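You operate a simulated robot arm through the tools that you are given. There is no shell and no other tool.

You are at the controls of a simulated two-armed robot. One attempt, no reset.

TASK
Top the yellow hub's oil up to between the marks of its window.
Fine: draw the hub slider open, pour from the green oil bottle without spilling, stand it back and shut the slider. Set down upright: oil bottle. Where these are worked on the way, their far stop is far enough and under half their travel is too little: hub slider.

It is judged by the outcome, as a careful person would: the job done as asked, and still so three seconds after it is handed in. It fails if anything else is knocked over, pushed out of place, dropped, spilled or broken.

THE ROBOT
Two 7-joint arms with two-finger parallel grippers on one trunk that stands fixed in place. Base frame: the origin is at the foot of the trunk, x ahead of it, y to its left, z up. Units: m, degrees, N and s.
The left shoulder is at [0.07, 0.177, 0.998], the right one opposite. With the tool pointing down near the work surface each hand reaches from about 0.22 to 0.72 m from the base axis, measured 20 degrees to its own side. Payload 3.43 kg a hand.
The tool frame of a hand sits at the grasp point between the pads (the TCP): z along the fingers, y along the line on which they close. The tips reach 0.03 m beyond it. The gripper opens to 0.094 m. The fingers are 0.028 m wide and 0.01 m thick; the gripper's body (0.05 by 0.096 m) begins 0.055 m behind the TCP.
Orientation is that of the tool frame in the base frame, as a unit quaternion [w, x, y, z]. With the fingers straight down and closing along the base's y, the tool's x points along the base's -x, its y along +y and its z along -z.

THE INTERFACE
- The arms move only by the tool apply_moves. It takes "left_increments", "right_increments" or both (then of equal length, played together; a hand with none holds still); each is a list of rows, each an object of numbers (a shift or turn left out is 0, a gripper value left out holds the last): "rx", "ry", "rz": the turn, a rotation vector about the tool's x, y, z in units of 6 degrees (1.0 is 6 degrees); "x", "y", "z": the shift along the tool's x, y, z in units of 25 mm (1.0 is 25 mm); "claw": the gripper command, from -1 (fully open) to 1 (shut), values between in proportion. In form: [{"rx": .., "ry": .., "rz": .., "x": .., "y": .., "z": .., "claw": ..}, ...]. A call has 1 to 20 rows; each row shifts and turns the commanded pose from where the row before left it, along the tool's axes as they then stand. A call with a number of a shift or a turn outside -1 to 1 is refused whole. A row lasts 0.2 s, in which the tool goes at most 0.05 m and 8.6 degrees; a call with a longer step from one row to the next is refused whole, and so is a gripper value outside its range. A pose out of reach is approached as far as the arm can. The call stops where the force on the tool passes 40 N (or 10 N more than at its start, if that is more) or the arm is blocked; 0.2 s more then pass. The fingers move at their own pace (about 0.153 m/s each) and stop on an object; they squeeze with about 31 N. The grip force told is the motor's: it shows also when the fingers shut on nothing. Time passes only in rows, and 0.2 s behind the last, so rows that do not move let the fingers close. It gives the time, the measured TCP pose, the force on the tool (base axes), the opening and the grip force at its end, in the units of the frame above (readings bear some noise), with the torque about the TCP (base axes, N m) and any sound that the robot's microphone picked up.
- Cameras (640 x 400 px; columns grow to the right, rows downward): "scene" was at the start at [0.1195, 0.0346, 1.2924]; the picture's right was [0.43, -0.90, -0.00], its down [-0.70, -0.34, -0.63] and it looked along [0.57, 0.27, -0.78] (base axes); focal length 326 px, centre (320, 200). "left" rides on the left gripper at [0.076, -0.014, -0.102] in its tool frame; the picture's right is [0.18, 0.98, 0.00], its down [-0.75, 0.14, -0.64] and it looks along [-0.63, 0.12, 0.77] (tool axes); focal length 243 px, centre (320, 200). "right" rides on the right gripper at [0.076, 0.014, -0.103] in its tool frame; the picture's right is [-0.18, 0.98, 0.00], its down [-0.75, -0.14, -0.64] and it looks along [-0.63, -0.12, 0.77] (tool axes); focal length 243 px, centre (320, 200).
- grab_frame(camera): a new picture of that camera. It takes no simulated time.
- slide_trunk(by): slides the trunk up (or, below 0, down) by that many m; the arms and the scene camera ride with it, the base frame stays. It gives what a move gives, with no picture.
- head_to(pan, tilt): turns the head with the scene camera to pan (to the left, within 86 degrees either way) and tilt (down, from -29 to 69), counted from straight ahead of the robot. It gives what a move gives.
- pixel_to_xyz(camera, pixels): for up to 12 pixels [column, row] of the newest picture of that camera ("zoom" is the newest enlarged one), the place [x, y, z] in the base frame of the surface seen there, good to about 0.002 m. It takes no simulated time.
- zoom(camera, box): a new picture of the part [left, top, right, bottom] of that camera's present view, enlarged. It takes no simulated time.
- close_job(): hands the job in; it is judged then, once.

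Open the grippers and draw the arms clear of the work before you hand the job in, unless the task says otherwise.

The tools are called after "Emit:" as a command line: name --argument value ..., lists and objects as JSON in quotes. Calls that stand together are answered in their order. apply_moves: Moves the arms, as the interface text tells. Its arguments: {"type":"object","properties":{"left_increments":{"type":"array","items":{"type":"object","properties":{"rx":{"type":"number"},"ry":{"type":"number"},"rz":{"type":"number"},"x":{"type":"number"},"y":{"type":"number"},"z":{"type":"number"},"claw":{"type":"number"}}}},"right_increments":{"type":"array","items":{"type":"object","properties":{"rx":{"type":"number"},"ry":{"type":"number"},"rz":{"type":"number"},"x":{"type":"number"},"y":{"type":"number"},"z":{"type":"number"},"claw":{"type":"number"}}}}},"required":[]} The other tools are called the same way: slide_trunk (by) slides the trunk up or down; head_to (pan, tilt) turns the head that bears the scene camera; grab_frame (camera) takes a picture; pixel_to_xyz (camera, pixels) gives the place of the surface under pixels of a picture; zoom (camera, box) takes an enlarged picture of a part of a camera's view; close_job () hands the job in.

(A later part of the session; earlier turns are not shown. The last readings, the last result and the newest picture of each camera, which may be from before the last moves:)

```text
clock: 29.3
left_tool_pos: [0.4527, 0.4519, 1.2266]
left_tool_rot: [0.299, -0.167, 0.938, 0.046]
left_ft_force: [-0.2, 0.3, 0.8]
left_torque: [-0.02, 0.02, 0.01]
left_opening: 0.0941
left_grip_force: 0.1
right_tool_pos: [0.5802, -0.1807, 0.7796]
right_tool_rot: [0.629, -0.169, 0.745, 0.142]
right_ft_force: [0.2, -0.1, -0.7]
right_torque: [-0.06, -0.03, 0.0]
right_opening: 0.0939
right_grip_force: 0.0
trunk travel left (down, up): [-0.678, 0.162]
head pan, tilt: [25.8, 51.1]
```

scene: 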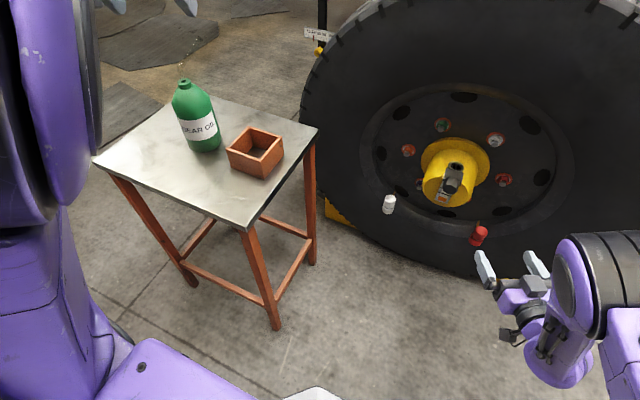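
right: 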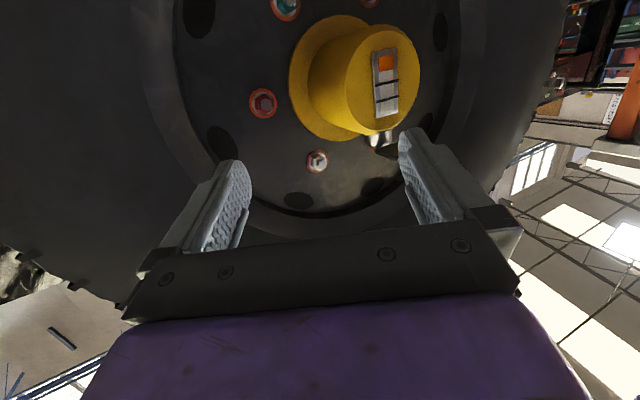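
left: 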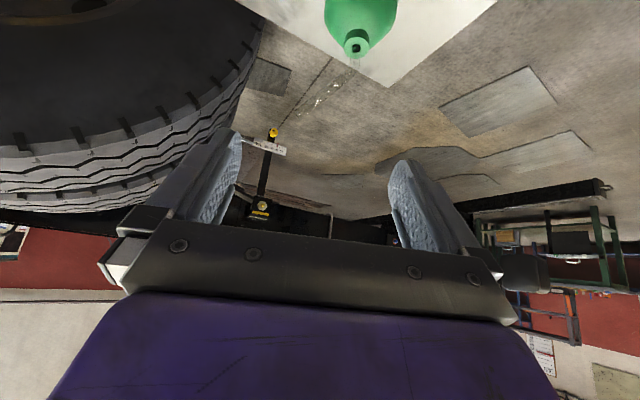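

Shoulders are higher now. I bring the left hand down to about (0.41,0.45,0.92) behind the bottle and pitch the remaining 30°.

Emit:
apply_moves --left_increments '[{"x": 0.765, "y": 0.062, "z": 0.824}, {"x": 0.765, "y": 0.062, "z": 0.824}, {"x": 0.765, "y": 0.062, "z": 0.824}, {"x": 0.765, "y": 0.062, "z": 0.824}, {"x": 0.765, "y": 0.062, "z": 0.824}, {"x": 0.765, "y": 0.062, "z": 0.824}, {"x": 0.765, "y": 0.062, "z": 0.824}, {"x": 0.765, "y": 0.062, "z": 0.824}, {"x": 0.765, "y": 0.062, "z": 0.824}, {"x": 0.765, "y": 0.062, "z": 0.824}, {"x": 0.765, "y": 0.062, "z": 0.824}, {"ry": -1}, {"ry": -1}, {"ry": -1}, {"ry": -1}, {"ry": -1}, {}]'

Emit:
grab_frame --camera "left"

Emit:
grab_frame --camera "scene"

```text
clock: 32.9
left_tool_pos: [0.3933, 0.4684, 0.9209]
left_tool_rot: [0.458, -0.148, 0.874, 0.072]
left_ft_force: [0.2, 0.6, -0.1]
left_torque: [-0.01, 0.03, 0.01]
left_opening: 0.0939
left_grip_force: 0.1
left hand out of reach, approached as far as the arm can: row 14, 15, 16
right_tool_pos: [0.5827, -0.182, 0.7793]
right_tool_rot: [0.629, -0.168, 0.745, 0.142]
right_ft_force: [-0.3, -0.5, -0.1]
right_torque: [-0.03, 0.02, 0.01]
right_opening: 0.0943
right_grip_force: 0.0
trunk travel left (down, up): [-0.678, 0.162]
head pan, tilt: [25.8, 51.1]
```

```text
taken
```

left: 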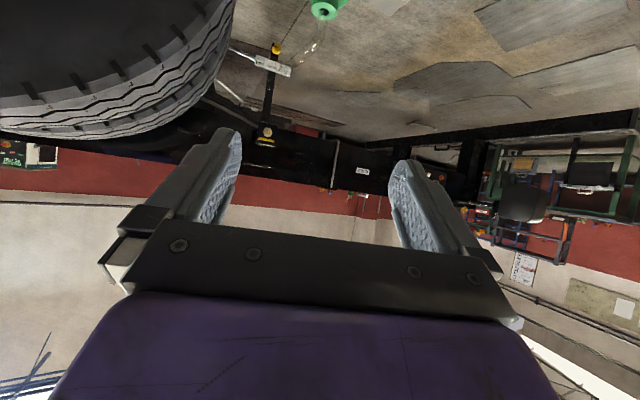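

```text
taken
```

scene: 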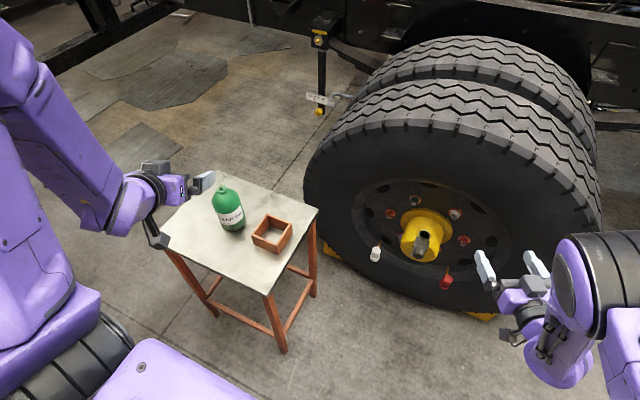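

Hand is at pitch 35° (out of reach for the last rows at this height). Before descending I use these two views to fix the clear spout better.

Emit:
zoom --camera "scene" --box '[200, 150, 264, 190]'

Emit:
zoom --camera "left" --box '[280, 0, 376, 60]'

```text
10.00 times, centred on (232, 170) of scene
```

zoom: 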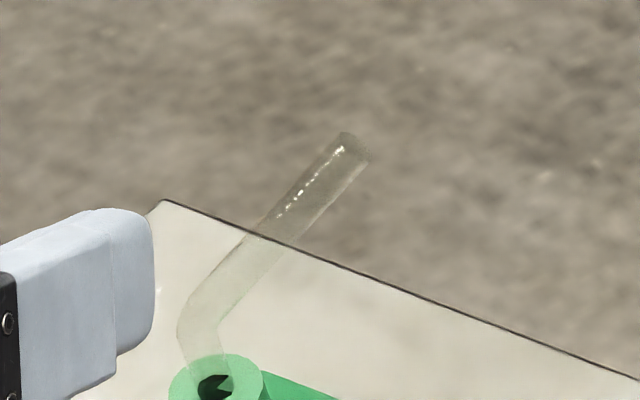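

```text
6.67 times, centred on (328, 30) of left
```

zoom: 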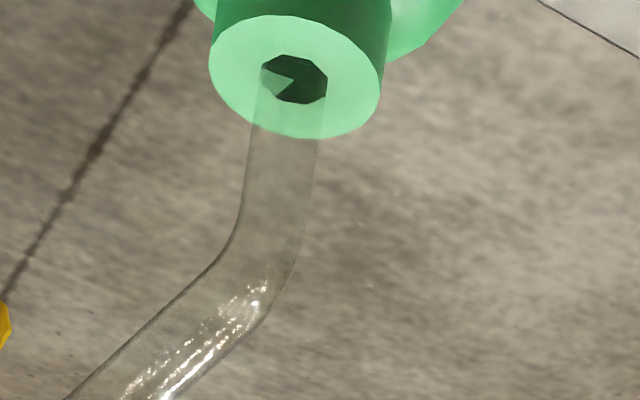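

The spout's end lies just below that zoom; I take another zoom of the left view to include the tip.

Emit:
zoom --camera "left" --box '[264, 0, 376, 70]'

Emit:
pixel_to_xyz --camera "left" --pixels '[[325, 10], [322, 3], [330, 3], [312, 44], [316, 40], [320, 30]]'

```text
5.71 times, centred on (320, 35) of left
```

zoom: 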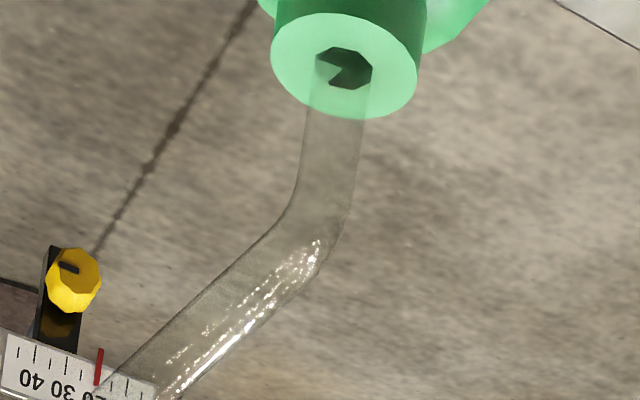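

```text
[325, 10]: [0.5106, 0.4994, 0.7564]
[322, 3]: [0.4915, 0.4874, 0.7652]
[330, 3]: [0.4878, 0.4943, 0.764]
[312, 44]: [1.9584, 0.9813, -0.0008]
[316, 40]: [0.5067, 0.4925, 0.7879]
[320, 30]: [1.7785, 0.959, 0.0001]
```

The tip is still lower-left; one more zoom for it.

Emit:
zoom --camera "left" --box '[240, 40, 352, 110]'

```text
5.71 times, centred on (296, 75) of left
```

zoom: 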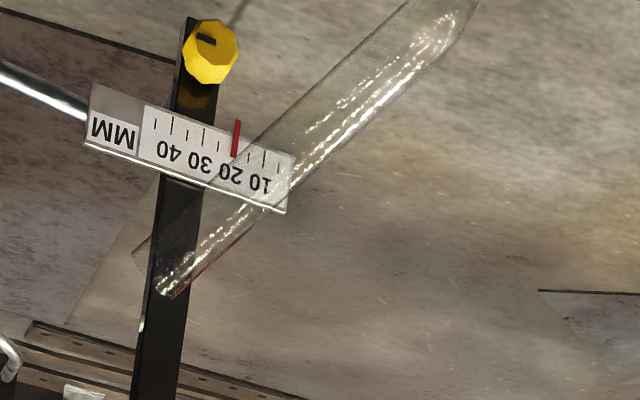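

Triangulated: spout tip ≈(0.5425,0.462,0.830), bend ≈(0.507,0.4925,0.79), bottle axis ≈(0.502,0.493), so the spout leans to azimuth ≈−38°. I lower the left hand to a pre-grasp 0.1 m behind the bottle and flatten the pitch a little.

Emit:
apply_moves --left_increments '[{"x": 0.8, "y": -0.065, "z": 0.79}, {"x": 0.8, "y": -0.065, "z": 0.79}, {"x": 0.8, "y": -0.065, "z": 0.79}, {"x": 0.8, "y": -0.065, "z": 0.79}, {"x": 0.8, "y": -0.065, "z": 0.79}, {"x": 0.8, "y": -0.065, "z": 0.79}, {}, {"ry": -0.7}, {"ry": -0.7}, {}]'

Emit:
grab_frame --camera "left"

Emit:
zoom --camera "scene" --box '[100, 120, 340, 290]'

```text
clock: 35.1
left_tool_pos: [0.4011, 0.5179, 0.7659]
left_tool_rot: [0.522, -0.143, 0.837, 0.081]
left_ft_force: [-0.2, -0.6, -1.5]
left_torque: [-0.01, 0.0, -0.02]
left_opening: 0.0941
left_grip_force: 0.0
left hand out of reach, approached as far as the arm can: row 2, 3, 4, 5, 6
right_tool_pos: [0.581, -0.1802, 0.78]
right_tool_rot: [0.628, -0.169, 0.746, 0.142]
right_ft_force: [0.7, -0.7, -0.1]
right_torque: [-0.01, -0.02, -0.03]
right_opening: 0.094
right_grip_force: 0.0
trunk travel left (down, up): [-0.678, 0.162]
head pan, tilt: [25.8, 51.1]
```

```text
taken
```

left: 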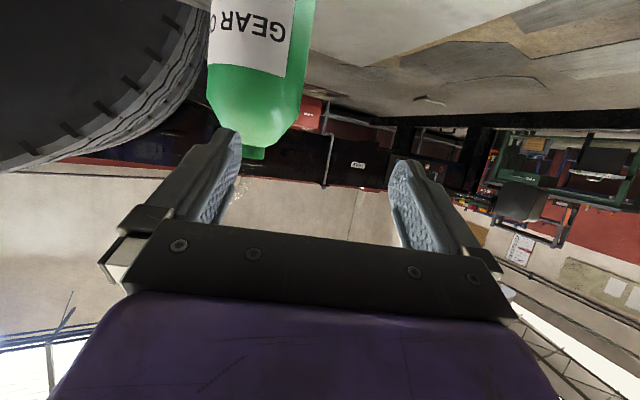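

```text
2.35 times, centred on (220, 205) of scene
```

zoom: 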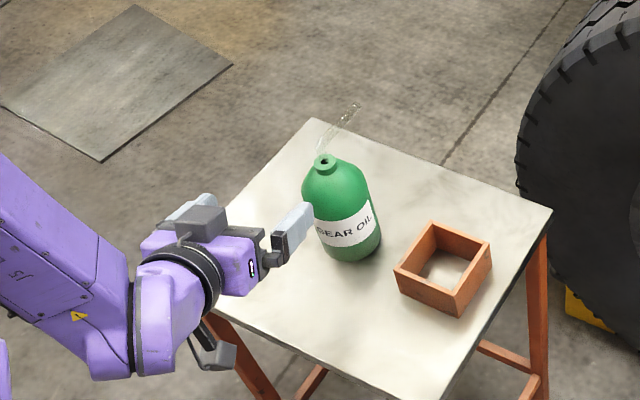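

The arm drifted outward: at azimuth 18° the wrist bend is at its limit, since the wrist sits at azimuth ~60° from the shoulder. I back up and yaw the hand to azimuth ≈37°, in line with the shoulder.

Emit:
apply_moves --left_increments '[{"x": -0.78, "y": -0.14, "z": -0.67}, {"x": -0.78, "y": -0.14, "z": -0.67}, {"x": -0.78, "y": -0.14, "z": -0.67}, {"x": -0.78, "y": -0.14, "z": -0.67}, {"rx": -0.92, "rz": -0.453}, {"rx": -0.92, "rz": -0.453}, {"rx": -0.92, "rz": -0.453}, {}]'

```text
clock: 36.9
left_tool_pos: [0.3464, 0.5431, 0.8708]
left_tool_rot: [0.511, -0.207, 0.826, 0.121]
left_ft_force: [0.5, -0.5, 0.4]
left_torque: [0.02, 0.01, -0.01]
left_opening: 0.0941
left_grip_force: 0.1
left hand out of reach, approached as far as the arm can: row 5, 6, 7
right_tool_pos: [0.5798, -0.1788, 0.7812]
right_tool_rot: [0.63, -0.169, 0.745, 0.142]
right_ft_force: [0.0, 0.2, 0.1]
right_torque: [-0.03, 0.01, -0.03]
right_opening: 0.094
right_grip_force: 0.1
trunk travel left (down, up): [-0.678, 0.162]
head pan, tilt: [25.8, 51.1]
```

Pose drifted to (0.346,0.543,0.871). By analogy with the right arm's good poses, fingers at azimuth ≈44° in line with the shoulder should work, so I first shift inward to about (0.42,0.41,0.90), then yaw.

Emit:
apply_moves --left_increments '[{"x": -0.154, "y": -0.872, "z": -0.054}, {"x": -0.154, "y": -0.872, "z": -0.054}, {"x": -0.154, "y": -0.872, "z": -0.054}, {"x": -0.154, "y": -0.872, "z": -0.054}, {"x": -0.154, "y": -0.872, "z": -0.054}, {"x": -0.154, "y": -0.872, "z": -0.054}, {"x": -0.154, "y": -0.872, "z": -0.054}, {}]'

```text
clock: 38.7
left_tool_pos: [0.3457, 0.5433, 0.8705]
left_tool_rot: [0.512, -0.206, 0.825, 0.12]
left_ft_force: [-0.3, 0.1, -0.9]
left_torque: [0.0, -0.01, -0.03]
left_opening: 0.094
left_grip_force: 0.2
left hand out of reach, approached as far as the arm can: row 1, 2, 3, 4, 5, 6, 7
right_tool_pos: [0.5818, -0.1795, 0.7793]
right_tool_rot: [0.629, -0.169, 0.746, 0.142]
right_ft_force: [-0.3, 0.5, -0.9]
right_torque: [-0.03, -0.01, -0.01]
right_opening: 0.0941
right_grip_force: 0.0
trunk travel left (down, up): [-0.678, 0.162]
head pan, tilt: [25.8, 51.1]
```

The arm did not move at all, so it is against a joint limit. I look at the scene to see its posture.

Emit:
head_to --pan 55 --tilt 35

Emit:
grab_frame --camera "scene"

```text
clock: 39.7
left_tool_pos: [0.347, 0.5433, 0.87]
left_tool_rot: [0.511, -0.206, 0.826, 0.12]
left_ft_force: [-0.1, -0.3, 0.6]
left_torque: [0.0, 0.01, 0.0]
left_opening: 0.0941
left_grip_force: 0.1
right_tool_pos: [0.5821, -0.1793, 0.7799]
right_tool_rot: [0.629, -0.169, 0.745, 0.142]
right_ft_force: [0.0, 0.1, -0.2]
right_torque: [-0.02, 0.01, 0.04]
right_opening: 0.0944
right_grip_force: 0.0
trunk travel left (down, up): [-0.678, 0.162]
head pan, tilt: [55.0, 35.0]
```

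```text
taken
```

scene: 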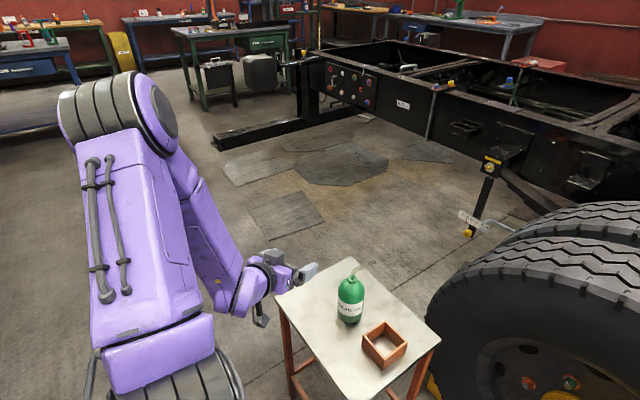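

The upper arm points straight up: it's at its shoulder limit. I unwind: pitch back toward down, then I'll bring the left hand inward and forward into a pose mirroring the right arm's good one.

Emit:
apply_moves --left_increments '[{"ry": 1}, {"ry": 1}, {"ry": 1}, {"ry": 1}, {"ry": 1}, {"ry": 1}, {"ry": 1}, {"ry": 1}, {"ry": 1}, {"ry": 1}, {}]'

```text
clock: 42.1
left_tool_pos: [0.3473, 0.5436, 0.8709]
left_tool_rot: [0.031, -0.238, 0.971, 0.001]
left_ft_force: [-0.4, -0.9, -0.4]
left_torque: [0.02, 0.0, -0.01]
left_opening: 0.0942
left_grip_force: 0.0
right_tool_pos: [0.5804, -0.1793, 0.7797]
right_tool_rot: [0.629, -0.168, 0.745, 0.142]
right_ft_force: [-1.3, 0.2, 0.0]
right_torque: [0.0, 0.02, 0.02]
right_opening: 0.094
right_grip_force: 0.0
trunk travel left (down, up): [-0.678, 0.162]
head pan, tilt: [55.0, 35.0]
```

Tool is down again at (0.347,0.544,0.871). I yaw it back to straight and carry it inward/forward to about (0.48,0.12,0.87), well clear of bottle and box.

Emit:
apply_moves --left_increments '[{"rz": 0.92}, {"rz": 0.92}, {"rz": 0.92}, {"rz": 0.92}, {"rz": 0.92}, {}]'

Emit:
apply_moves --left_increments '[{"x": -0.295, "y": -0.942}, {"x": -0.295, "y": -0.942}, {"x": -0.295, "y": -0.942}, {"x": -0.295, "y": -0.942}, {"x": -0.295, "y": -0.942}, {"x": -0.295, "y": -0.942}, {"x": -0.295, "y": -0.942}, {"x": -0.295, "y": -0.942}, {"x": -0.295, "y": -0.942}, {"x": -0.295, "y": -0.942}, {"x": -0.295, "y": -0.942}, {"x": -0.295, "y": -0.942}, {"x": -0.295, "y": -0.942}, {"x": -0.295, "y": -0.942}, {"x": -0.295, "y": -0.942}, {"x": -0.295, "y": -0.942}, {"x": -0.295, "y": -0.942}, {"x": -0.295, "y": -0.942}]'

Emit:
grab_frame --camera "scene"

```text
clock: 43.5
left_tool_pos: [0.3476, 0.5431, 0.8701]
left_tool_rot: [0.029, 0.001, 1.0, 0.01]
left_ft_force: [0.6, -0.4, 0.3]
left_torque: [0.02, -0.01, -0.03]
left_opening: 0.0939
left_grip_force: 0.1
right_tool_pos: [0.5815, -0.1786, 0.7799]
right_tool_rot: [0.629, -0.17, 0.745, 0.143]
right_ft_force: [-0.4, -0.1, 0.2]
right_torque: [0.0, -0.01, 0.01]
right_opening: 0.0942
right_grip_force: 0.0
trunk travel left (down, up): [-0.678, 0.162]
head pan, tilt: [55.0, 35.0]
```

```text
clock: 47.3
left_tool_pos: [0.4825, 0.1188, 0.871]
left_tool_rot: [0.029, 0.0, 1.0, 0.008]
left_ft_force: [-0.7, -0.8, 0.8]
left_torque: [0.0, 0.03, 0.01]
left_opening: 0.0939
left_grip_force: 0.1
right_tool_pos: [0.5815, -0.1804, 0.7801]
right_tool_rot: [0.629, -0.168, 0.746, 0.142]
right_ft_force: [-0.2, -0.1, -0.8]
right_torque: [0.02, -0.01, 0.03]
right_opening: 0.0939
right_grip_force: 0.0
trunk travel left (down, up): [-0.678, 0.162]
head pan, tilt: [55.0, 35.0]
```

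```text
taken
```

scene: 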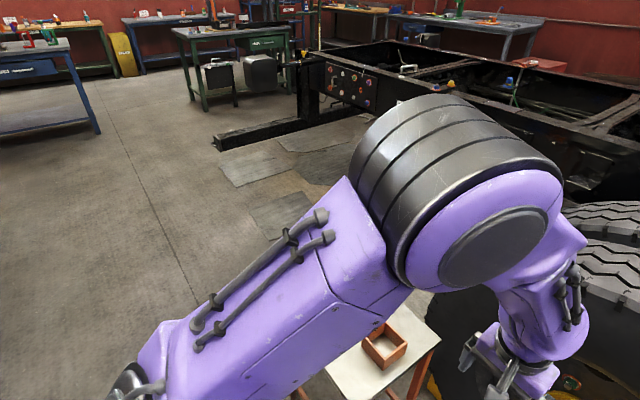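

The left elbow is high and forward with the forearm hanging down. I look at the right arm's posture for comparison.

Emit:
head_to --pan -30 --tilt 40

Emit:
grab_frame --camera "scene"

```text
clock: 48.9
left_tool_pos: [0.4814, 0.1197, 0.8706]
left_tool_rot: [0.029, 0.0, 1.0, 0.009]
left_ft_force: [0.6, -1.0, -0.6]
left_torque: [-0.05, 0.01, 0.0]
left_opening: 0.0939
left_grip_force: 0.0
right_tool_pos: [0.5807, -0.18, 0.7795]
right_tool_rot: [0.629, -0.168, 0.745, 0.142]
right_ft_force: [0.3, 0.9, 1.3]
right_torque: [0.02, 0.0, 0.02]
right_opening: 0.0942
right_grip_force: 0.1
trunk travel left (down, up): [-0.678, 0.162]
head pan, tilt: [-30.0, 40.0]
```

```text
taken
```

scene: 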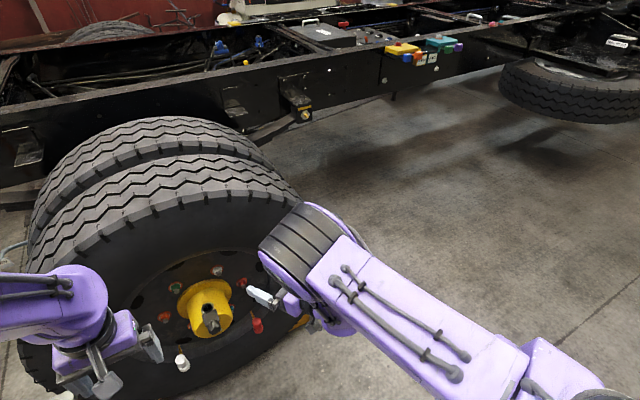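

The right arm has its elbow forward and outward, similar to the left now. I pitch the left hand here to about 25° below horizontal.

Emit:
apply_moves --left_increments '[{"ry": -1}, {"ry": -1}, {"ry": -1}, {"ry": -1}, {"ry": -1}, {"ry": -1}, {"ry": -1}, {"ry": -1}, {"ry": -1}, {"ry": -1}, {}]'

```text
clock: 51.3
left_tool_pos: [0.4875, 0.1266, 0.8822]
left_tool_rot: [0.528, -0.038, 0.848, -0.009]
left_ft_force: [0.1, 0.7, -0.8]
left_torque: [-0.01, 0.0, -0.02]
left_opening: 0.0938
left_grip_force: 0.0
right_tool_pos: [0.5795, -0.1783, 0.7806]
right_tool_rot: [0.629, -0.169, 0.745, 0.142]
right_ft_force: [-0.8, 0.5, 0.2]
right_torque: [-0.03, -0.01, 0.01]
right_opening: 0.0943
right_grip_force: 0.1
trunk travel left (down, up): [-0.678, 0.162]
head pan, tilt: [-30.0, 40.0]
```

Reached p≈26°, az≈2° without trouble. Now I swing the hand outward on an arc about the shoulder (yaw 42°, descending to z≈0.80) toward the pre-grasp behind the bottle.

Emit:
apply_moves --left_increments '[{"rz": 0.59}, {"x": 0.1, "y": 0.95, "z": 0.23, "rx": -0.485, "rz": -0.239}, {"x": 0.1, "y": 0.95, "z": 0.23, "rx": -0.485, "rz": -0.239}, {"x": 0.1, "y": 0.95, "z": 0.23, "rx": -0.485, "rz": -0.239}, {"x": 0.1, "y": 0.95, "z": 0.23, "rx": -0.485, "rz": -0.239}, {"x": 0.1, "y": 0.95, "z": 0.23, "rx": -0.485, "rz": -0.239}, {"x": 0.1, "y": 0.95, "z": 0.23, "rx": -0.485, "rz": -0.239}, {"x": 0.1, "y": 0.95, "z": 0.23, "rx": -0.485, "rz": -0.239}, {}]'

Emit:
head_to --pan 35 --tilt 48

Emit:
grab_frame --camera "scene"

```text
clock: 53.3
left_tool_pos: [0.4851, 0.2891, 0.8487]
left_tool_rot: [0.522, -0.136, 0.833, 0.127]
left_ft_force: [-0.1, 0.0, 0.7]
left_torque: [-0.01, -0.02, -0.02]
left_opening: 0.094
left_grip_force: 0.1
right_tool_pos: [0.5816, -0.1803, 0.7815]
right_tool_rot: [0.628, -0.17, 0.746, 0.143]
right_ft_force: [-0.6, -0.1, 0.2]
right_torque: [0.02, -0.03, 0.02]
right_opening: 0.0939
right_grip_force: 0.0
trunk travel left (down, up): [-0.678, 0.162]
head pan, tilt: [-30.0, 40.0]
```

```text
clock: 54.6
left_tool_pos: [0.4861, 0.2881, 0.848]
left_tool_rot: [0.521, -0.138, 0.832, 0.129]
left_ft_force: [1.1, -0.5, -0.1]
left_torque: [-0.02, 0.0, 0.0]
left_opening: 0.0941
left_grip_force: 0.0
right_tool_pos: [0.5826, -0.1795, 0.7812]
right_tool_rot: [0.629, -0.169, 0.745, 0.143]
right_ft_force: [0.0, 0.2, -0.2]
right_torque: [0.04, 0.02, 0.02]
right_opening: 0.094
right_grip_force: 0.1
trunk travel left (down, up): [-0.678, 0.162]
head pan, tilt: [35.0, 48.0]
```

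```text
taken
```

scene: 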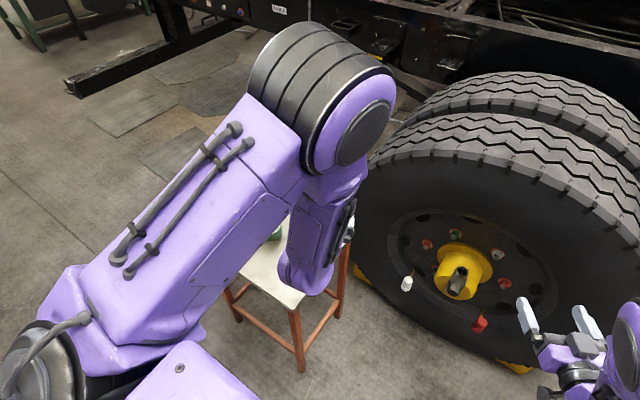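

Posture is good now. I correct a 4° roll and continue the swing to about (0.437,0.43,0.80) with azimuth 44°.

Emit:
apply_moves --left_increments '[{"rz": -0.75}, {"x": 0.16, "y": 0.83, "z": 0.31, "rx": -0.447, "rz": -0.2085}, {"x": 0.16, "y": 0.83, "z": 0.31, "rx": -0.447, "rz": -0.2085}, {"x": 0.16, "y": 0.83, "z": 0.31, "rx": -0.447, "rz": -0.2085}, {"x": 0.16, "y": 0.83, "z": 0.31, "rx": -0.447, "rz": -0.2085}, {"x": 0.16, "y": 0.83, "z": 0.31, "rx": -0.447, "rz": -0.2085}, {"x": 0.16, "y": 0.83, "z": 0.31, "rx": -0.447, "rz": -0.2085}, {"x": 0.16, "y": 0.83, "z": 0.31, "rx": -0.447, "rz": -0.2085}, {}]'

Emit:
grab_frame --camera "left"

Emit:
grab_frame --camera "scene"

```text
clock: 56.6
left_tool_pos: [0.44, 0.4313, 0.801]
left_tool_rot: [0.499, -0.315, 0.782, 0.2]
left_ft_force: [0.1, -0.3, 0.5]
left_torque: [-0.02, 0.02, 0.0]
left_opening: 0.094
left_grip_force: 0.0
right_tool_pos: [0.5811, -0.1793, 0.7802]
right_tool_rot: [0.629, -0.169, 0.745, 0.143]
right_ft_force: [-0.1, 0.6, 0.3]
right_torque: [0.01, 0.02, 0.02]
right_opening: 0.094
right_grip_force: 0.0
trunk travel left (down, up): [-0.678, 0.162]
head pan, tilt: [35.0, 48.0]
```

```text
taken
```

left: 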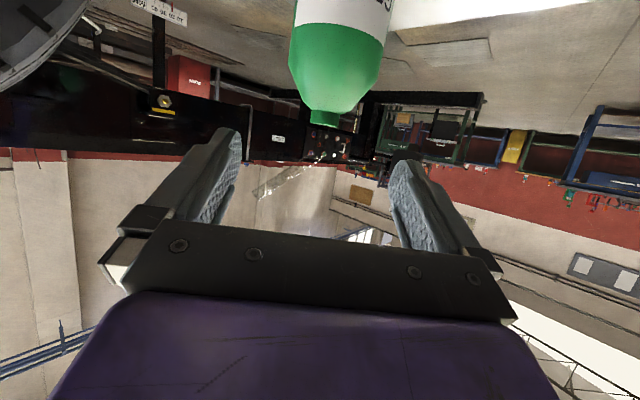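

```text
taken
```

scene: 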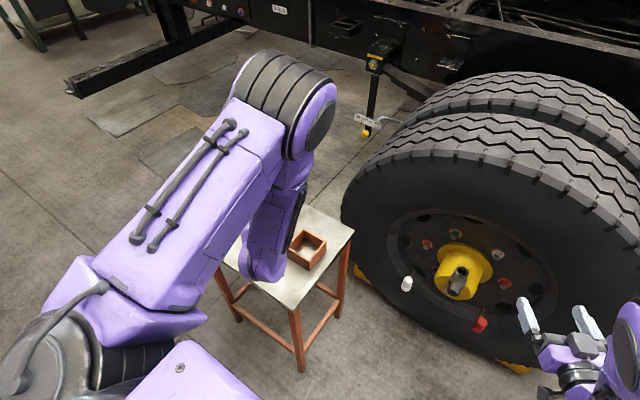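

Hand is at (0.440,0.431,0.801), az 43.8°, p 25°, with the bottle centred between the fingers at (338,60). I re-measure the bottle from here.

Emit:
pixel_to_xyz --camera "left" --pixels '[[296, 50], [310, 50], [325, 50], [340, 50], [355, 50], [370, 50], [380, 50], [325, 20], [340, 20], [340, 75], [326, 118], [330, 105]]'

Emit:
zoom --camera "left" --box '[220, 80, 380, 220]'

```text
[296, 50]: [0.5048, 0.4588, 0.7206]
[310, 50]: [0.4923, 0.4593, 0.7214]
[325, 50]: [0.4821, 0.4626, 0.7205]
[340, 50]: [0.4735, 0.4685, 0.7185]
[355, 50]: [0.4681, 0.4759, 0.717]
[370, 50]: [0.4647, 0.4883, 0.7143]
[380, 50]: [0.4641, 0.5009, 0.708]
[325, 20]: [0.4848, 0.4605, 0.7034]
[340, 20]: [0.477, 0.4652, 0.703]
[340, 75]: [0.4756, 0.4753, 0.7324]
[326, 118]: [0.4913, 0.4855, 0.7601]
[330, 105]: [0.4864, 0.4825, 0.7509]
```

```text
2.86 times, centred on (300, 150) of left
```

zoom: 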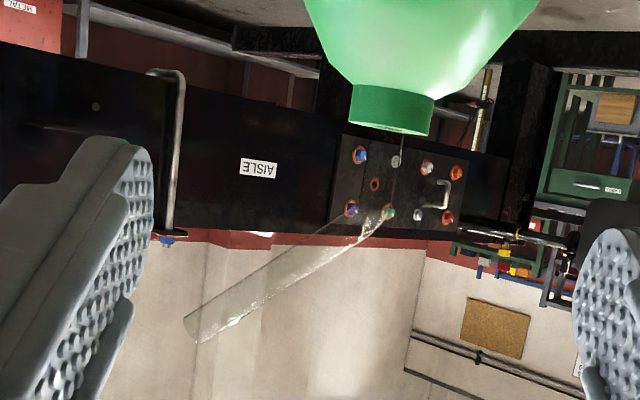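

Bottle axis refined to (0.501,0.495), r≈0.036; spout tip ≈(0.541,0.4625,0.832). I drop to the approach line and slide forward in two stages, checking in between.

Emit:
apply_moves --left_increments '[{"x": 0.7, "y": 0.05, "z": 0.29}, {"x": 0.7, "y": 0.05, "z": 0.29}, {"x": 0.7, "y": 0.05, "z": 0.29}, {}]'

Emit:
grab_frame --camera "left"

Emit:
zoom --camera "scene" --box '[220, 170, 380, 290]'

```text
clock: 57.6
left_tool_pos: [0.4341, 0.4325, 0.7445]
left_tool_rot: [0.498, -0.316, 0.782, 0.201]
left_ft_force: [-0.4, 0.1, -0.5]
left_torque: [0.01, 0.0, -0.02]
left_opening: 0.0938
left_grip_force: 0.1
right_tool_pos: [0.5806, -0.1789, 0.7801]
right_tool_rot: [0.629, -0.168, 0.745, 0.142]
right_ft_force: [0.0, -0.5, 0.5]
right_torque: [-0.01, -0.02, -0.01]
right_opening: 0.094
right_grip_force: 0.2
trunk travel left (down, up): [-0.678, 0.162]
head pan, tilt: [35.0, 48.0]
```

```text
taken
```

left: 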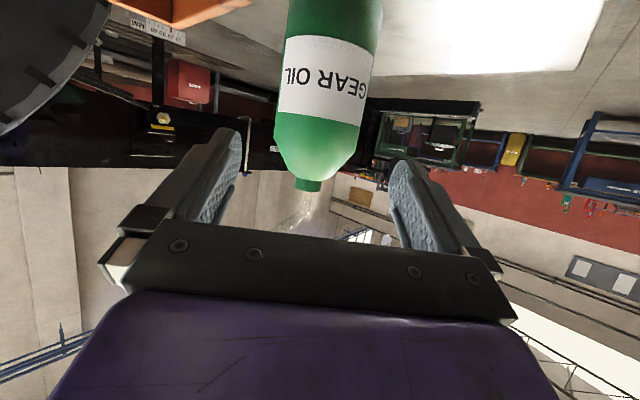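

```text
3.33 times, centred on (300, 230) of scene
```

zoom: 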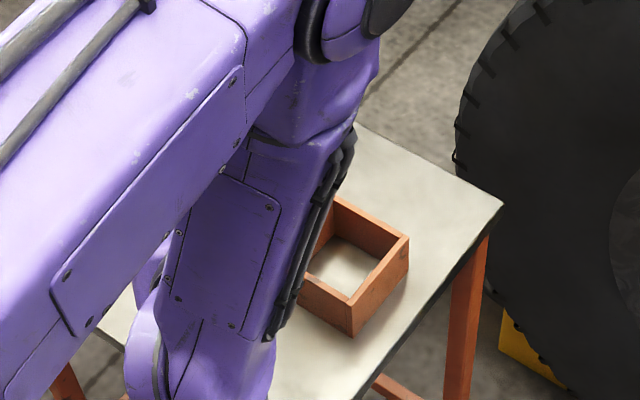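

The forearm hides the bottle from the head camera; I check how close the forearm and elbow are to the spout by measuring points on them.

Emit:
pixel_to_xyz --camera "scene" --pixels '[[320, 110], [300, 180], [305, 200], [290, 220], [275, 255], [260, 275], [308, 215], [295, 245], [270, 70], [330, 150]]'

Emit:
zoom --camera "left" --box '[220, 0, 440, 240]'

```text
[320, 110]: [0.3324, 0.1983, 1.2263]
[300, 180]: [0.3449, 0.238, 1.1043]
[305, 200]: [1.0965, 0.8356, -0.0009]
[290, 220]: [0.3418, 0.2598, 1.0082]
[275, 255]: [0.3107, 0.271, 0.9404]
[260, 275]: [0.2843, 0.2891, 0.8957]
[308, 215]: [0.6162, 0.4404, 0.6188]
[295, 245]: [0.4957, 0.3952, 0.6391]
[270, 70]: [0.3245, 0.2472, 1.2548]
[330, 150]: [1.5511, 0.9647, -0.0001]
```

```text
1.67 times, centred on (330, 120) of left
```

zoom: 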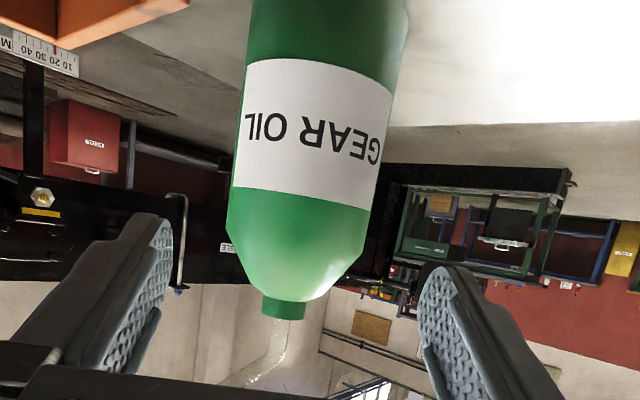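

All forearm points are at x≈0.28–0.35, far from the spout, and the bottle is centred to within ~1 mm. I advance 0.1 m so the bottle sits between the pads.

Emit:
apply_moves --left_increments '[{"z": 0.67}, {"z": 0.67}, {"z": 0.67}, {"z": 0.67}, {"z": 0.67}, {"z": 0.67}, {}]'

Emit:
grab_frame --camera "left"

```text
clock: 59.2
left_tool_pos: [0.5017, 0.4983, 0.703]
left_tool_rot: [0.498, -0.315, 0.783, 0.2]
left_ft_force: [-1.0, -0.2, 0.4]
left_torque: [0.03, 0.0, 0.01]
left_opening: 0.0941
left_grip_force: 0.1
right_tool_pos: [0.5818, -0.1793, 0.7808]
right_tool_rot: [0.629, -0.169, 0.745, 0.143]
right_ft_force: [-0.3, -0.2, -1.0]
right_torque: [-0.01, -0.02, 0.01]
right_opening: 0.094
right_grip_force: 0.0
trunk travel left (down, up): [-0.678, 0.162]
head pan, tilt: [35.0, 48.0]
```

```text
taken
```

left: 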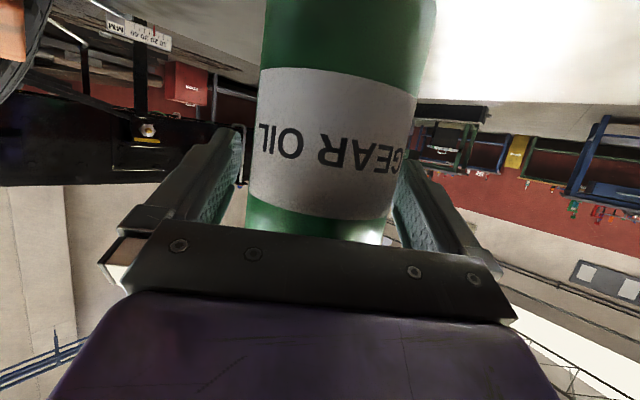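

The bottle is between the pads (TCP (0.502,0.498,0.703)), no contact force. I close gradually.

Emit:
apply_moves --left_increments '[{"claw": -0.6}, {}, {"claw": -0.5}, {"claw": -0.4}, {"claw": 0}, {"claw": 1}, {}, {}]'

Emit:
grab_frame --camera "left"

```text
clock: 61.0
left_tool_pos: [0.5019, 0.4954, 0.7015]
left_tool_rot: [0.498, -0.315, 0.783, 0.199]
left_ft_force: [0.0, 1.1, 1.1]
left_torque: [0.14, 0.11, -0.05]
left_opening: 0.076
left_grip_force: 31.3
right_tool_pos: [0.5811, -0.1799, 0.7803]
right_tool_rot: [0.628, -0.169, 0.746, 0.142]
right_ft_force: [-0.1, -0.8, 0.1]
right_torque: [0.0, 0.01, 0.01]
right_opening: 0.094
right_grip_force: 0.0
trunk travel left (down, up): [-0.678, 0.162]
head pan, tilt: [35.0, 48.0]
```

```text
taken
```

left: 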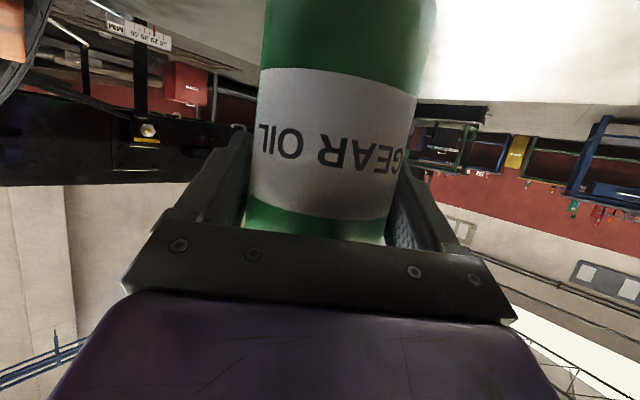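

Grip is firm: opening 0.076, 31 N, TCP (0.502,0.495,0.7015), which is also where I'll return it. I lift straight up by 20 mm first and check.

Emit:
apply_moves --left_increments '[{"x": -0.24, "z": -0.113}, {"x": -0.24, "z": -0.113}, {"x": -0.24, "z": -0.113}, {}]'

Emit:
grab_frame --camera "left"

```text
clock: 62.0
left_tool_pos: [0.5018, 0.497, 0.7218]
left_tool_rot: [0.498, -0.315, 0.782, 0.2]
left_ft_force: [0.1, 1.0, -5.2]
left_torque: [-0.01, 0.0, -0.01]
left_opening: 0.0759
left_grip_force: 31.1
right_tool_pos: [0.5819, -0.178, 0.7796]
right_tool_rot: [0.628, -0.168, 0.746, 0.141]
right_ft_force: [0.3, 0.4, 0.0]
right_torque: [0.0, -0.01, 0.01]
right_opening: 0.094
right_grip_force: 0.1
trunk travel left (down, up): [-0.678, 0.162]
head pan, tilt: [35.0, 48.0]
```

```text
taken
```

left: 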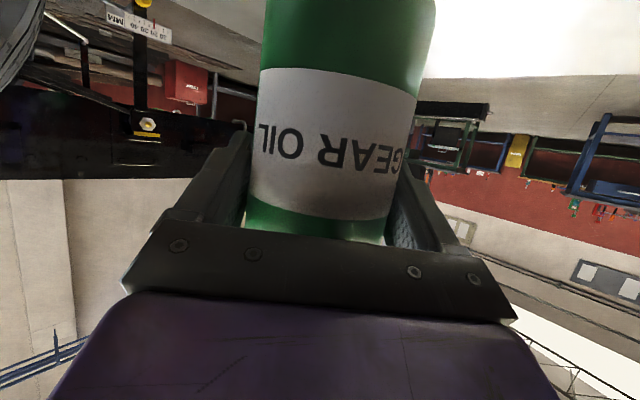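

The bottle hangs cleanly (5.2 N, no torque). I lift it to z≈0.83, clear of the box, then swing inward on an arc keeping it upright.

Emit:
apply_moves --left_increments '[{"x": -0.56, "z": -0.262}, {"x": -0.56, "z": -0.262}, {"x": -0.56, "z": -0.262}, {"x": -0.56, "z": -0.262}, {"x": -0.56, "z": -0.262}, {"x": -0.56, "z": -0.262}, {"x": -0.56, "z": -0.262}, {}]'

Emit:
apply_moves --left_increments '[{"x": 0.05, "y": -0.9285, "z": -0.106, "rx": 0.3757, "rz": 0.1762}, {"x": 0.05, "y": -0.9285, "z": -0.106, "rx": 0.3757, "rz": 0.1762}, {"x": 0.05, "y": -0.9285, "z": -0.106, "rx": 0.3757, "rz": 0.1762}, {"x": 0.05, "y": -0.9285, "z": -0.106, "rx": 0.3757, "rz": 0.1762}, {"x": 0.05, "y": -0.9285, "z": -0.106, "rx": 0.3757, "rz": 0.1762}, {"x": 0.05, "y": -0.9285, "z": -0.106, "rx": 0.3757, "rz": 0.1762}, {"x": 0.05, "y": -0.9285, "z": -0.106, "rx": 0.3757, "rz": 0.1762}, {}]'

Emit:
grab_frame --camera "scene"

```text
clock: 63.8
left_tool_pos: [0.5014, 0.4977, 0.8302]
left_tool_rot: [0.498, -0.315, 0.783, 0.199]
left_ft_force: [-0.3, -0.3, -4.3]
left_torque: [0.0, -0.02, 0.01]
left_opening: 0.0762
left_grip_force: 30.7
right_tool_pos: [0.5813, -0.1781, 0.7799]
right_tool_rot: [0.629, -0.17, 0.745, 0.142]
right_ft_force: [-0.7, 0.3, -1.1]
right_torque: [0.01, 0.01, -0.02]
right_opening: 0.0943
right_grip_force: 0.1
trunk travel left (down, up): [-0.678, 0.162]
head pan, tilt: [35.0, 48.0]
```

```text
clock: 65.6
left_tool_pos: [0.5819, 0.3537, 0.8288]
left_tool_rot: [0.522, -0.193, 0.822, 0.123]
left_ft_force: [0.1, 0.1, -3.1]
left_torque: [0.0, 0.0, 0.03]
left_opening: 0.0758
left_grip_force: 31.0
right_tool_pos: [0.5813, -0.1781, 0.7803]
right_tool_rot: [0.629, -0.169, 0.746, 0.142]
right_ft_force: [0.2, 0.6, -0.6]
right_torque: [0.0, -0.06, 0.01]
right_opening: 0.0938
right_grip_force: 0.2
trunk travel left (down, up): [-0.678, 0.162]
head pan, tilt: [35.0, 48.0]
```

```text
taken
```

scene: 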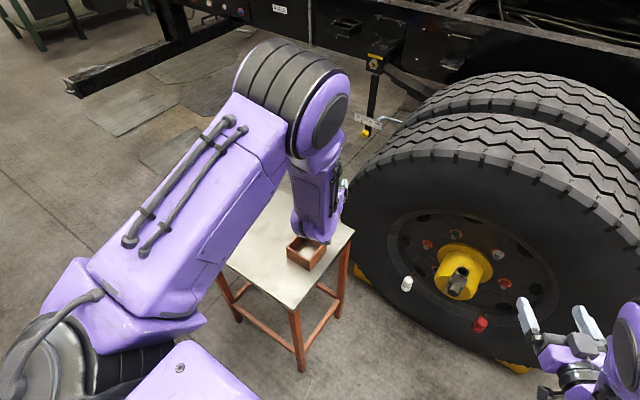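

Swing is smooth and upright. I continue the second half of the arc.

Emit:
apply_moves --left_increments '[{"x": 0.05, "y": -0.9285, "z": -0.106, "rx": 0.3757, "rz": 0.1762}, {"x": 0.05, "y": -0.9285, "z": -0.106, "rx": 0.3757, "rz": 0.1762}, {"x": 0.05, "y": -0.9285, "z": -0.106, "rx": 0.3757, "rz": 0.1762}, {"x": 0.05, "y": -0.9285, "z": -0.106, "rx": 0.3757, "rz": 0.1762}, {"x": 0.05, "y": -0.9285, "z": -0.106, "rx": 0.3757, "rz": 0.1762}, {"x": 0.05, "y": -0.9285, "z": -0.106, "rx": 0.3757, "rz": 0.1762}, {"x": 0.05, "y": -0.9285, "z": -0.106, "rx": 0.3757, "rz": 0.1762}, {}]'

Emit:
grab_frame --camera "scene"

Emit:
grab_frame --camera "left"

```text
clock: 67.4
left_tool_pos: [0.6157, 0.196, 0.8311]
left_tool_rot: [0.535, -0.065, 0.841, 0.042]
left_ft_force: [0.9, 0.2, -3.8]
left_torque: [0.0, -0.03, 0.0]
left_opening: 0.0761
left_grip_force: 31.0
right_tool_pos: [0.5826, -0.179, 0.7801]
right_tool_rot: [0.629, -0.169, 0.746, 0.142]
right_ft_force: [0.6, 0.5, 0.3]
right_torque: [0.02, 0.02, -0.01]
right_opening: 0.0936
right_grip_force: 0.0
trunk travel left (down, up): [-0.678, 0.162]
head pan, tilt: [35.0, 48.0]
```

```text
taken
```

scene: 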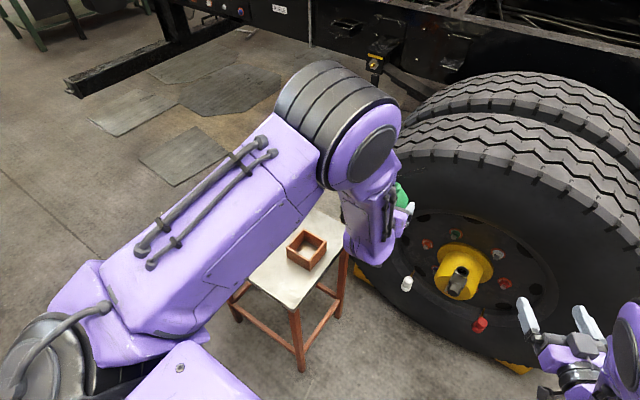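

```text
taken
```

left: 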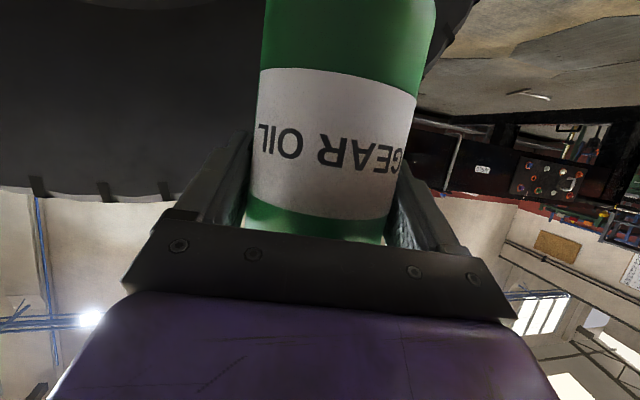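

At (0.616,0.196,0.831), az 8.9°, upright. I shift 76 mm further from the table's edge, then lower the trunk 0.33 m so both arms reach the hub.

Emit:
apply_moves --left_increments '[{"x": 0.05, "y": -0.75, "z": -0.106}, {"x": 0.05, "y": -0.75, "z": -0.106}, {"x": 0.05, "y": -0.75, "z": -0.106}, {"x": 0.05, "y": -0.75, "z": -0.106}, {"x": -0.6, "z": -0.28}, {"x": -0.6, "z": -0.28}, {}]'

Emit:
slide_trunk --by -0.33

Emit:
grab_frame --camera "scene"

Emit:
grab_frame --camera "right"

```text
clock: 69.0
left_tool_pos: [0.618, 0.1176, 0.861]
left_tool_rot: [0.534, -0.067, 0.841, 0.044]
left_ft_force: [-0.3, 0.3, -3.5]
left_torque: [0.02, -0.02, 0.0]
left_opening: 0.0762
left_grip_force: 31.0
right_tool_pos: [0.5814, -0.1794, 0.7794]
right_tool_rot: [0.628, -0.169, 0.746, 0.142]
right_ft_force: [-0.7, -0.5, 0.3]
right_torque: [-0.01, -0.01, 0.01]
right_opening: 0.094
right_grip_force: 0.0
trunk travel left (down, up): [-0.678, 0.162]
head pan, tilt: [35.0, 48.0]
```

```text
clock: 72.3
left_tool_pos: [0.6181, 0.1185, 0.5318]
left_tool_rot: [0.534, -0.066, 0.842, 0.043]
left_ft_force: [-0.3, 0.4, -3.7]
left_torque: [0.02, 0.01, 0.0]
left_opening: 0.0757
left_grip_force: 31.2
right_tool_pos: [0.5813, -0.1793, 0.4502]
right_tool_rot: [0.629, -0.169, 0.746, 0.142]
right_ft_force: [-0.3, -0.4, 0.1]
right_torque: [-0.03, -0.02, 0.01]
right_opening: 0.0941
right_grip_force: 0.0
trunk travel left (down, up): [-0.348, 0.492]
head pan, tilt: [35.0, 48.0]
```

```text
taken
```

scene: 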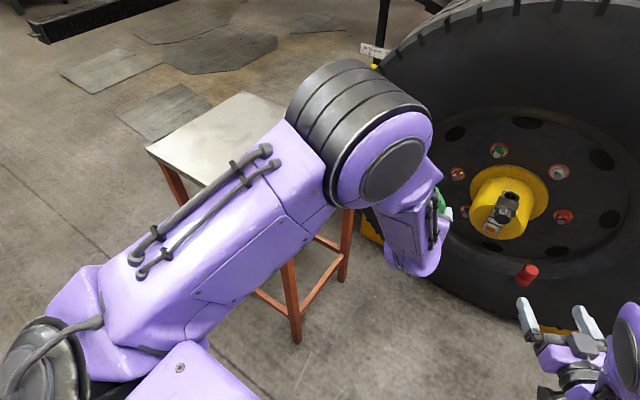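

```text
taken
```

right: 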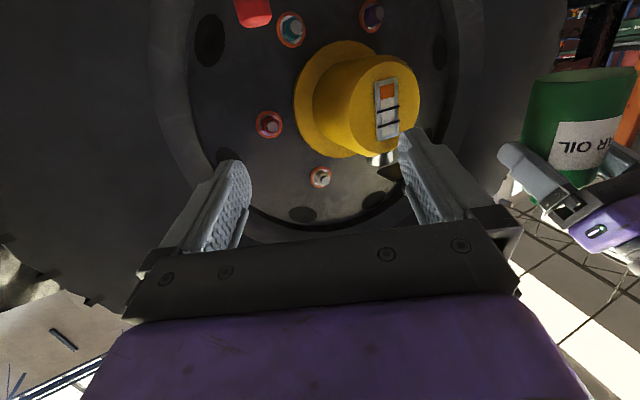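

Both hands came down safely; the window is visible at (388,105). For pouring I want one view of hole, spout and window, so I move the right hand up and right, turning its camera to look down-left at the hub.

Emit:
apply_moves --right_increments '[{"x": -0.941, "y": -0.114, "z": -0.426}, {"x": -0.941, "y": -0.114, "z": -0.426}, {"x": -0.941, "y": -0.114, "z": -0.426}, {"x": -0.941, "y": -0.114, "z": -0.426}, {"x": -0.941, "y": -0.114, "z": -0.426}, {"x": -0.941, "y": -0.114, "z": -0.426}, {"x": -0.941, "y": -0.114, "z": -0.426}, {"x": -0.941, "y": -0.114, "z": -0.426}, {"x": -0.941, "y": -0.114, "z": -0.426}, {"x": -0.941, "y": -0.114, "z": -0.426}, {}]'

Emit:
apply_moves --right_increments '[{"ry": 1}, {"ry": 1}, {"ry": 1}, {"ry": 1}, {"ry": 1}, {"ry": 1}, {"ry": 1}, {"ry": 1}, {"ry": 1}, {"ry": 1}, {"rz": -0.95, "rx": -0.3}, {"rz": -0.95, "rx": -0.3}, {"rz": -0.95, "rx": -0.3}, {"rz": -0.95, "rx": -0.3}, {"rz": -0.95, "rx": -0.3}, {}]'

Emit:
grab_frame --camera "right"

```text
clock: 74.7
left_tool_pos: [0.6167, 0.1191, 0.5334]
left_tool_rot: [0.535, -0.066, 0.841, 0.043]
left_ft_force: [-0.2, 0.5, -3.8]
left_torque: [0.0, -0.05, 0.0]
left_opening: 0.0761
left_grip_force: 30.7
right_tool_pos: [0.5337, -0.2334, 0.6988]
right_tool_rot: [0.63, -0.169, 0.745, 0.143]
right_ft_force: [0.3, -1.1, 0.7]
right_torque: [-0.02, -0.02, -0.03]
right_opening: 0.094
right_grip_force: 0.1
trunk travel left (down, up): [-0.348, 0.492]
head pan, tilt: [35.0, 48.0]
```

```text
clock: 78.1
left_tool_pos: [0.6162, 0.1184, 0.5329]
left_tool_rot: [0.535, -0.066, 0.841, 0.043]
left_ft_force: [-0.2, -0.5, -4.5]
left_torque: [-0.01, -0.01, 0.02]
left_opening: 0.0758
left_grip_force: 30.8
right_tool_pos: [0.5364, -0.2383, 0.707]
right_tool_rot: [0.175, -0.45, 0.872, 0.081]
right_ft_force: [0.1, -0.5, -0.3]
right_torque: [-0.01, 0.05, 0.01]
right_opening: 0.0942
right_grip_force: 0.1
trunk travel left (down, up): [-0.348, 0.492]
head pan, tilt: [35.0, 48.0]
```

```text
taken
```

right: 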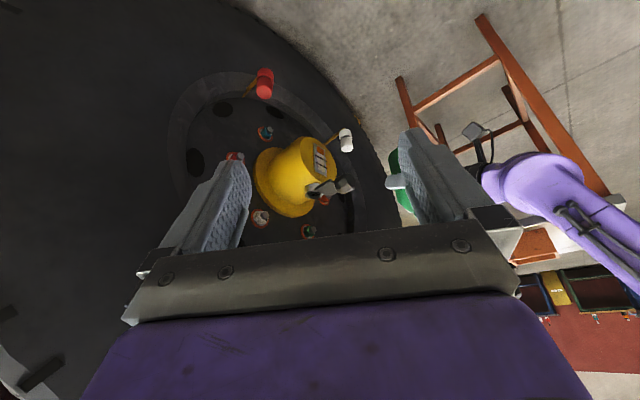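

This view shows hub, window and knob together at (300,175). I zoom in to check hole and window are readable.

Emit:
zoom --camera "right" --box '[240, 120, 400, 230]'

Emit:
grab_frame --camera "scene"

```text
3.64 times, centred on (320, 175) of right
```

zoom: 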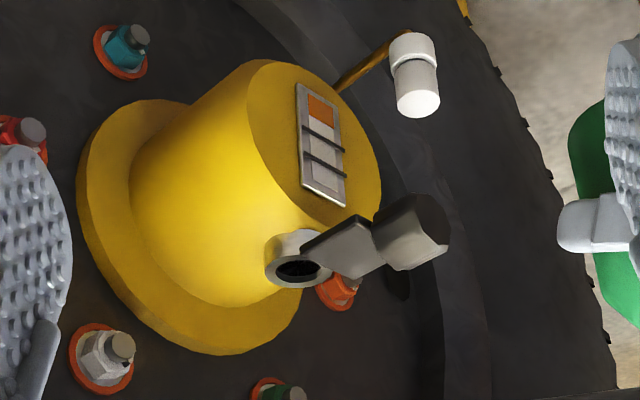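

```text
taken
```

scene: 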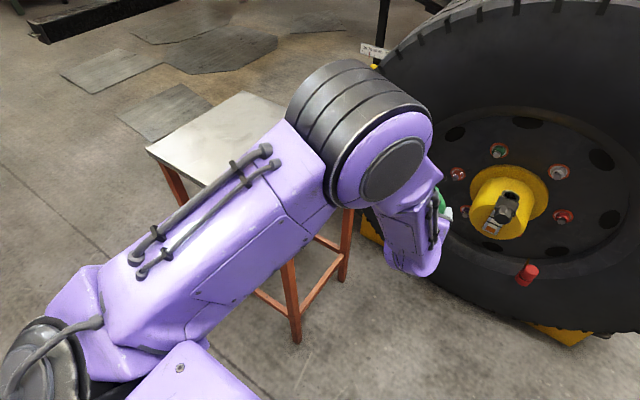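

The filler collar is clear at zoom (298,270) and the window at (320,150). I measure the collar's rim from this view.

Emit:
pixel_to_xyz --camera "zoom" --pixels '[[270, 265], [275, 280], [295, 286], [322, 284], [285, 258], [298, 272], [310, 270], [330, 275], [318, 92], [312, 122], [320, 145], [322, 170]]'

Emit:
pixel_to_xyz --camera "scene" --pixels '[[510, 194], [505, 194], [516, 196], [511, 190], [511, 198], [505, 215], [500, 190], [520, 200]]'

```text
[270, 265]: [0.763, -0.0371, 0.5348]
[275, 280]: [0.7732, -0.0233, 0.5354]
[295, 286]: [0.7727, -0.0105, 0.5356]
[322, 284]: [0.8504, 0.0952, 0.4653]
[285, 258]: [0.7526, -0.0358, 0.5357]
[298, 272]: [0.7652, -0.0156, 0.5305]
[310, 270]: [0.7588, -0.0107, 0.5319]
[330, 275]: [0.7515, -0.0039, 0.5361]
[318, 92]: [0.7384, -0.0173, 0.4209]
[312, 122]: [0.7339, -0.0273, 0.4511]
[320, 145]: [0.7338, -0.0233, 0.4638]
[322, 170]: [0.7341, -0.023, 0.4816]
```

```text
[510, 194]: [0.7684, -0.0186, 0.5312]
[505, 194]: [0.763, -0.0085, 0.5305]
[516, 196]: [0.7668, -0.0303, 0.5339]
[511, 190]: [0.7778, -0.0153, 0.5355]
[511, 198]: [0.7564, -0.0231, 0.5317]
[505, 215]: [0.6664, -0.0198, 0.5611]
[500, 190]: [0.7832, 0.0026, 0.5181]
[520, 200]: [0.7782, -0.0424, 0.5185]
```

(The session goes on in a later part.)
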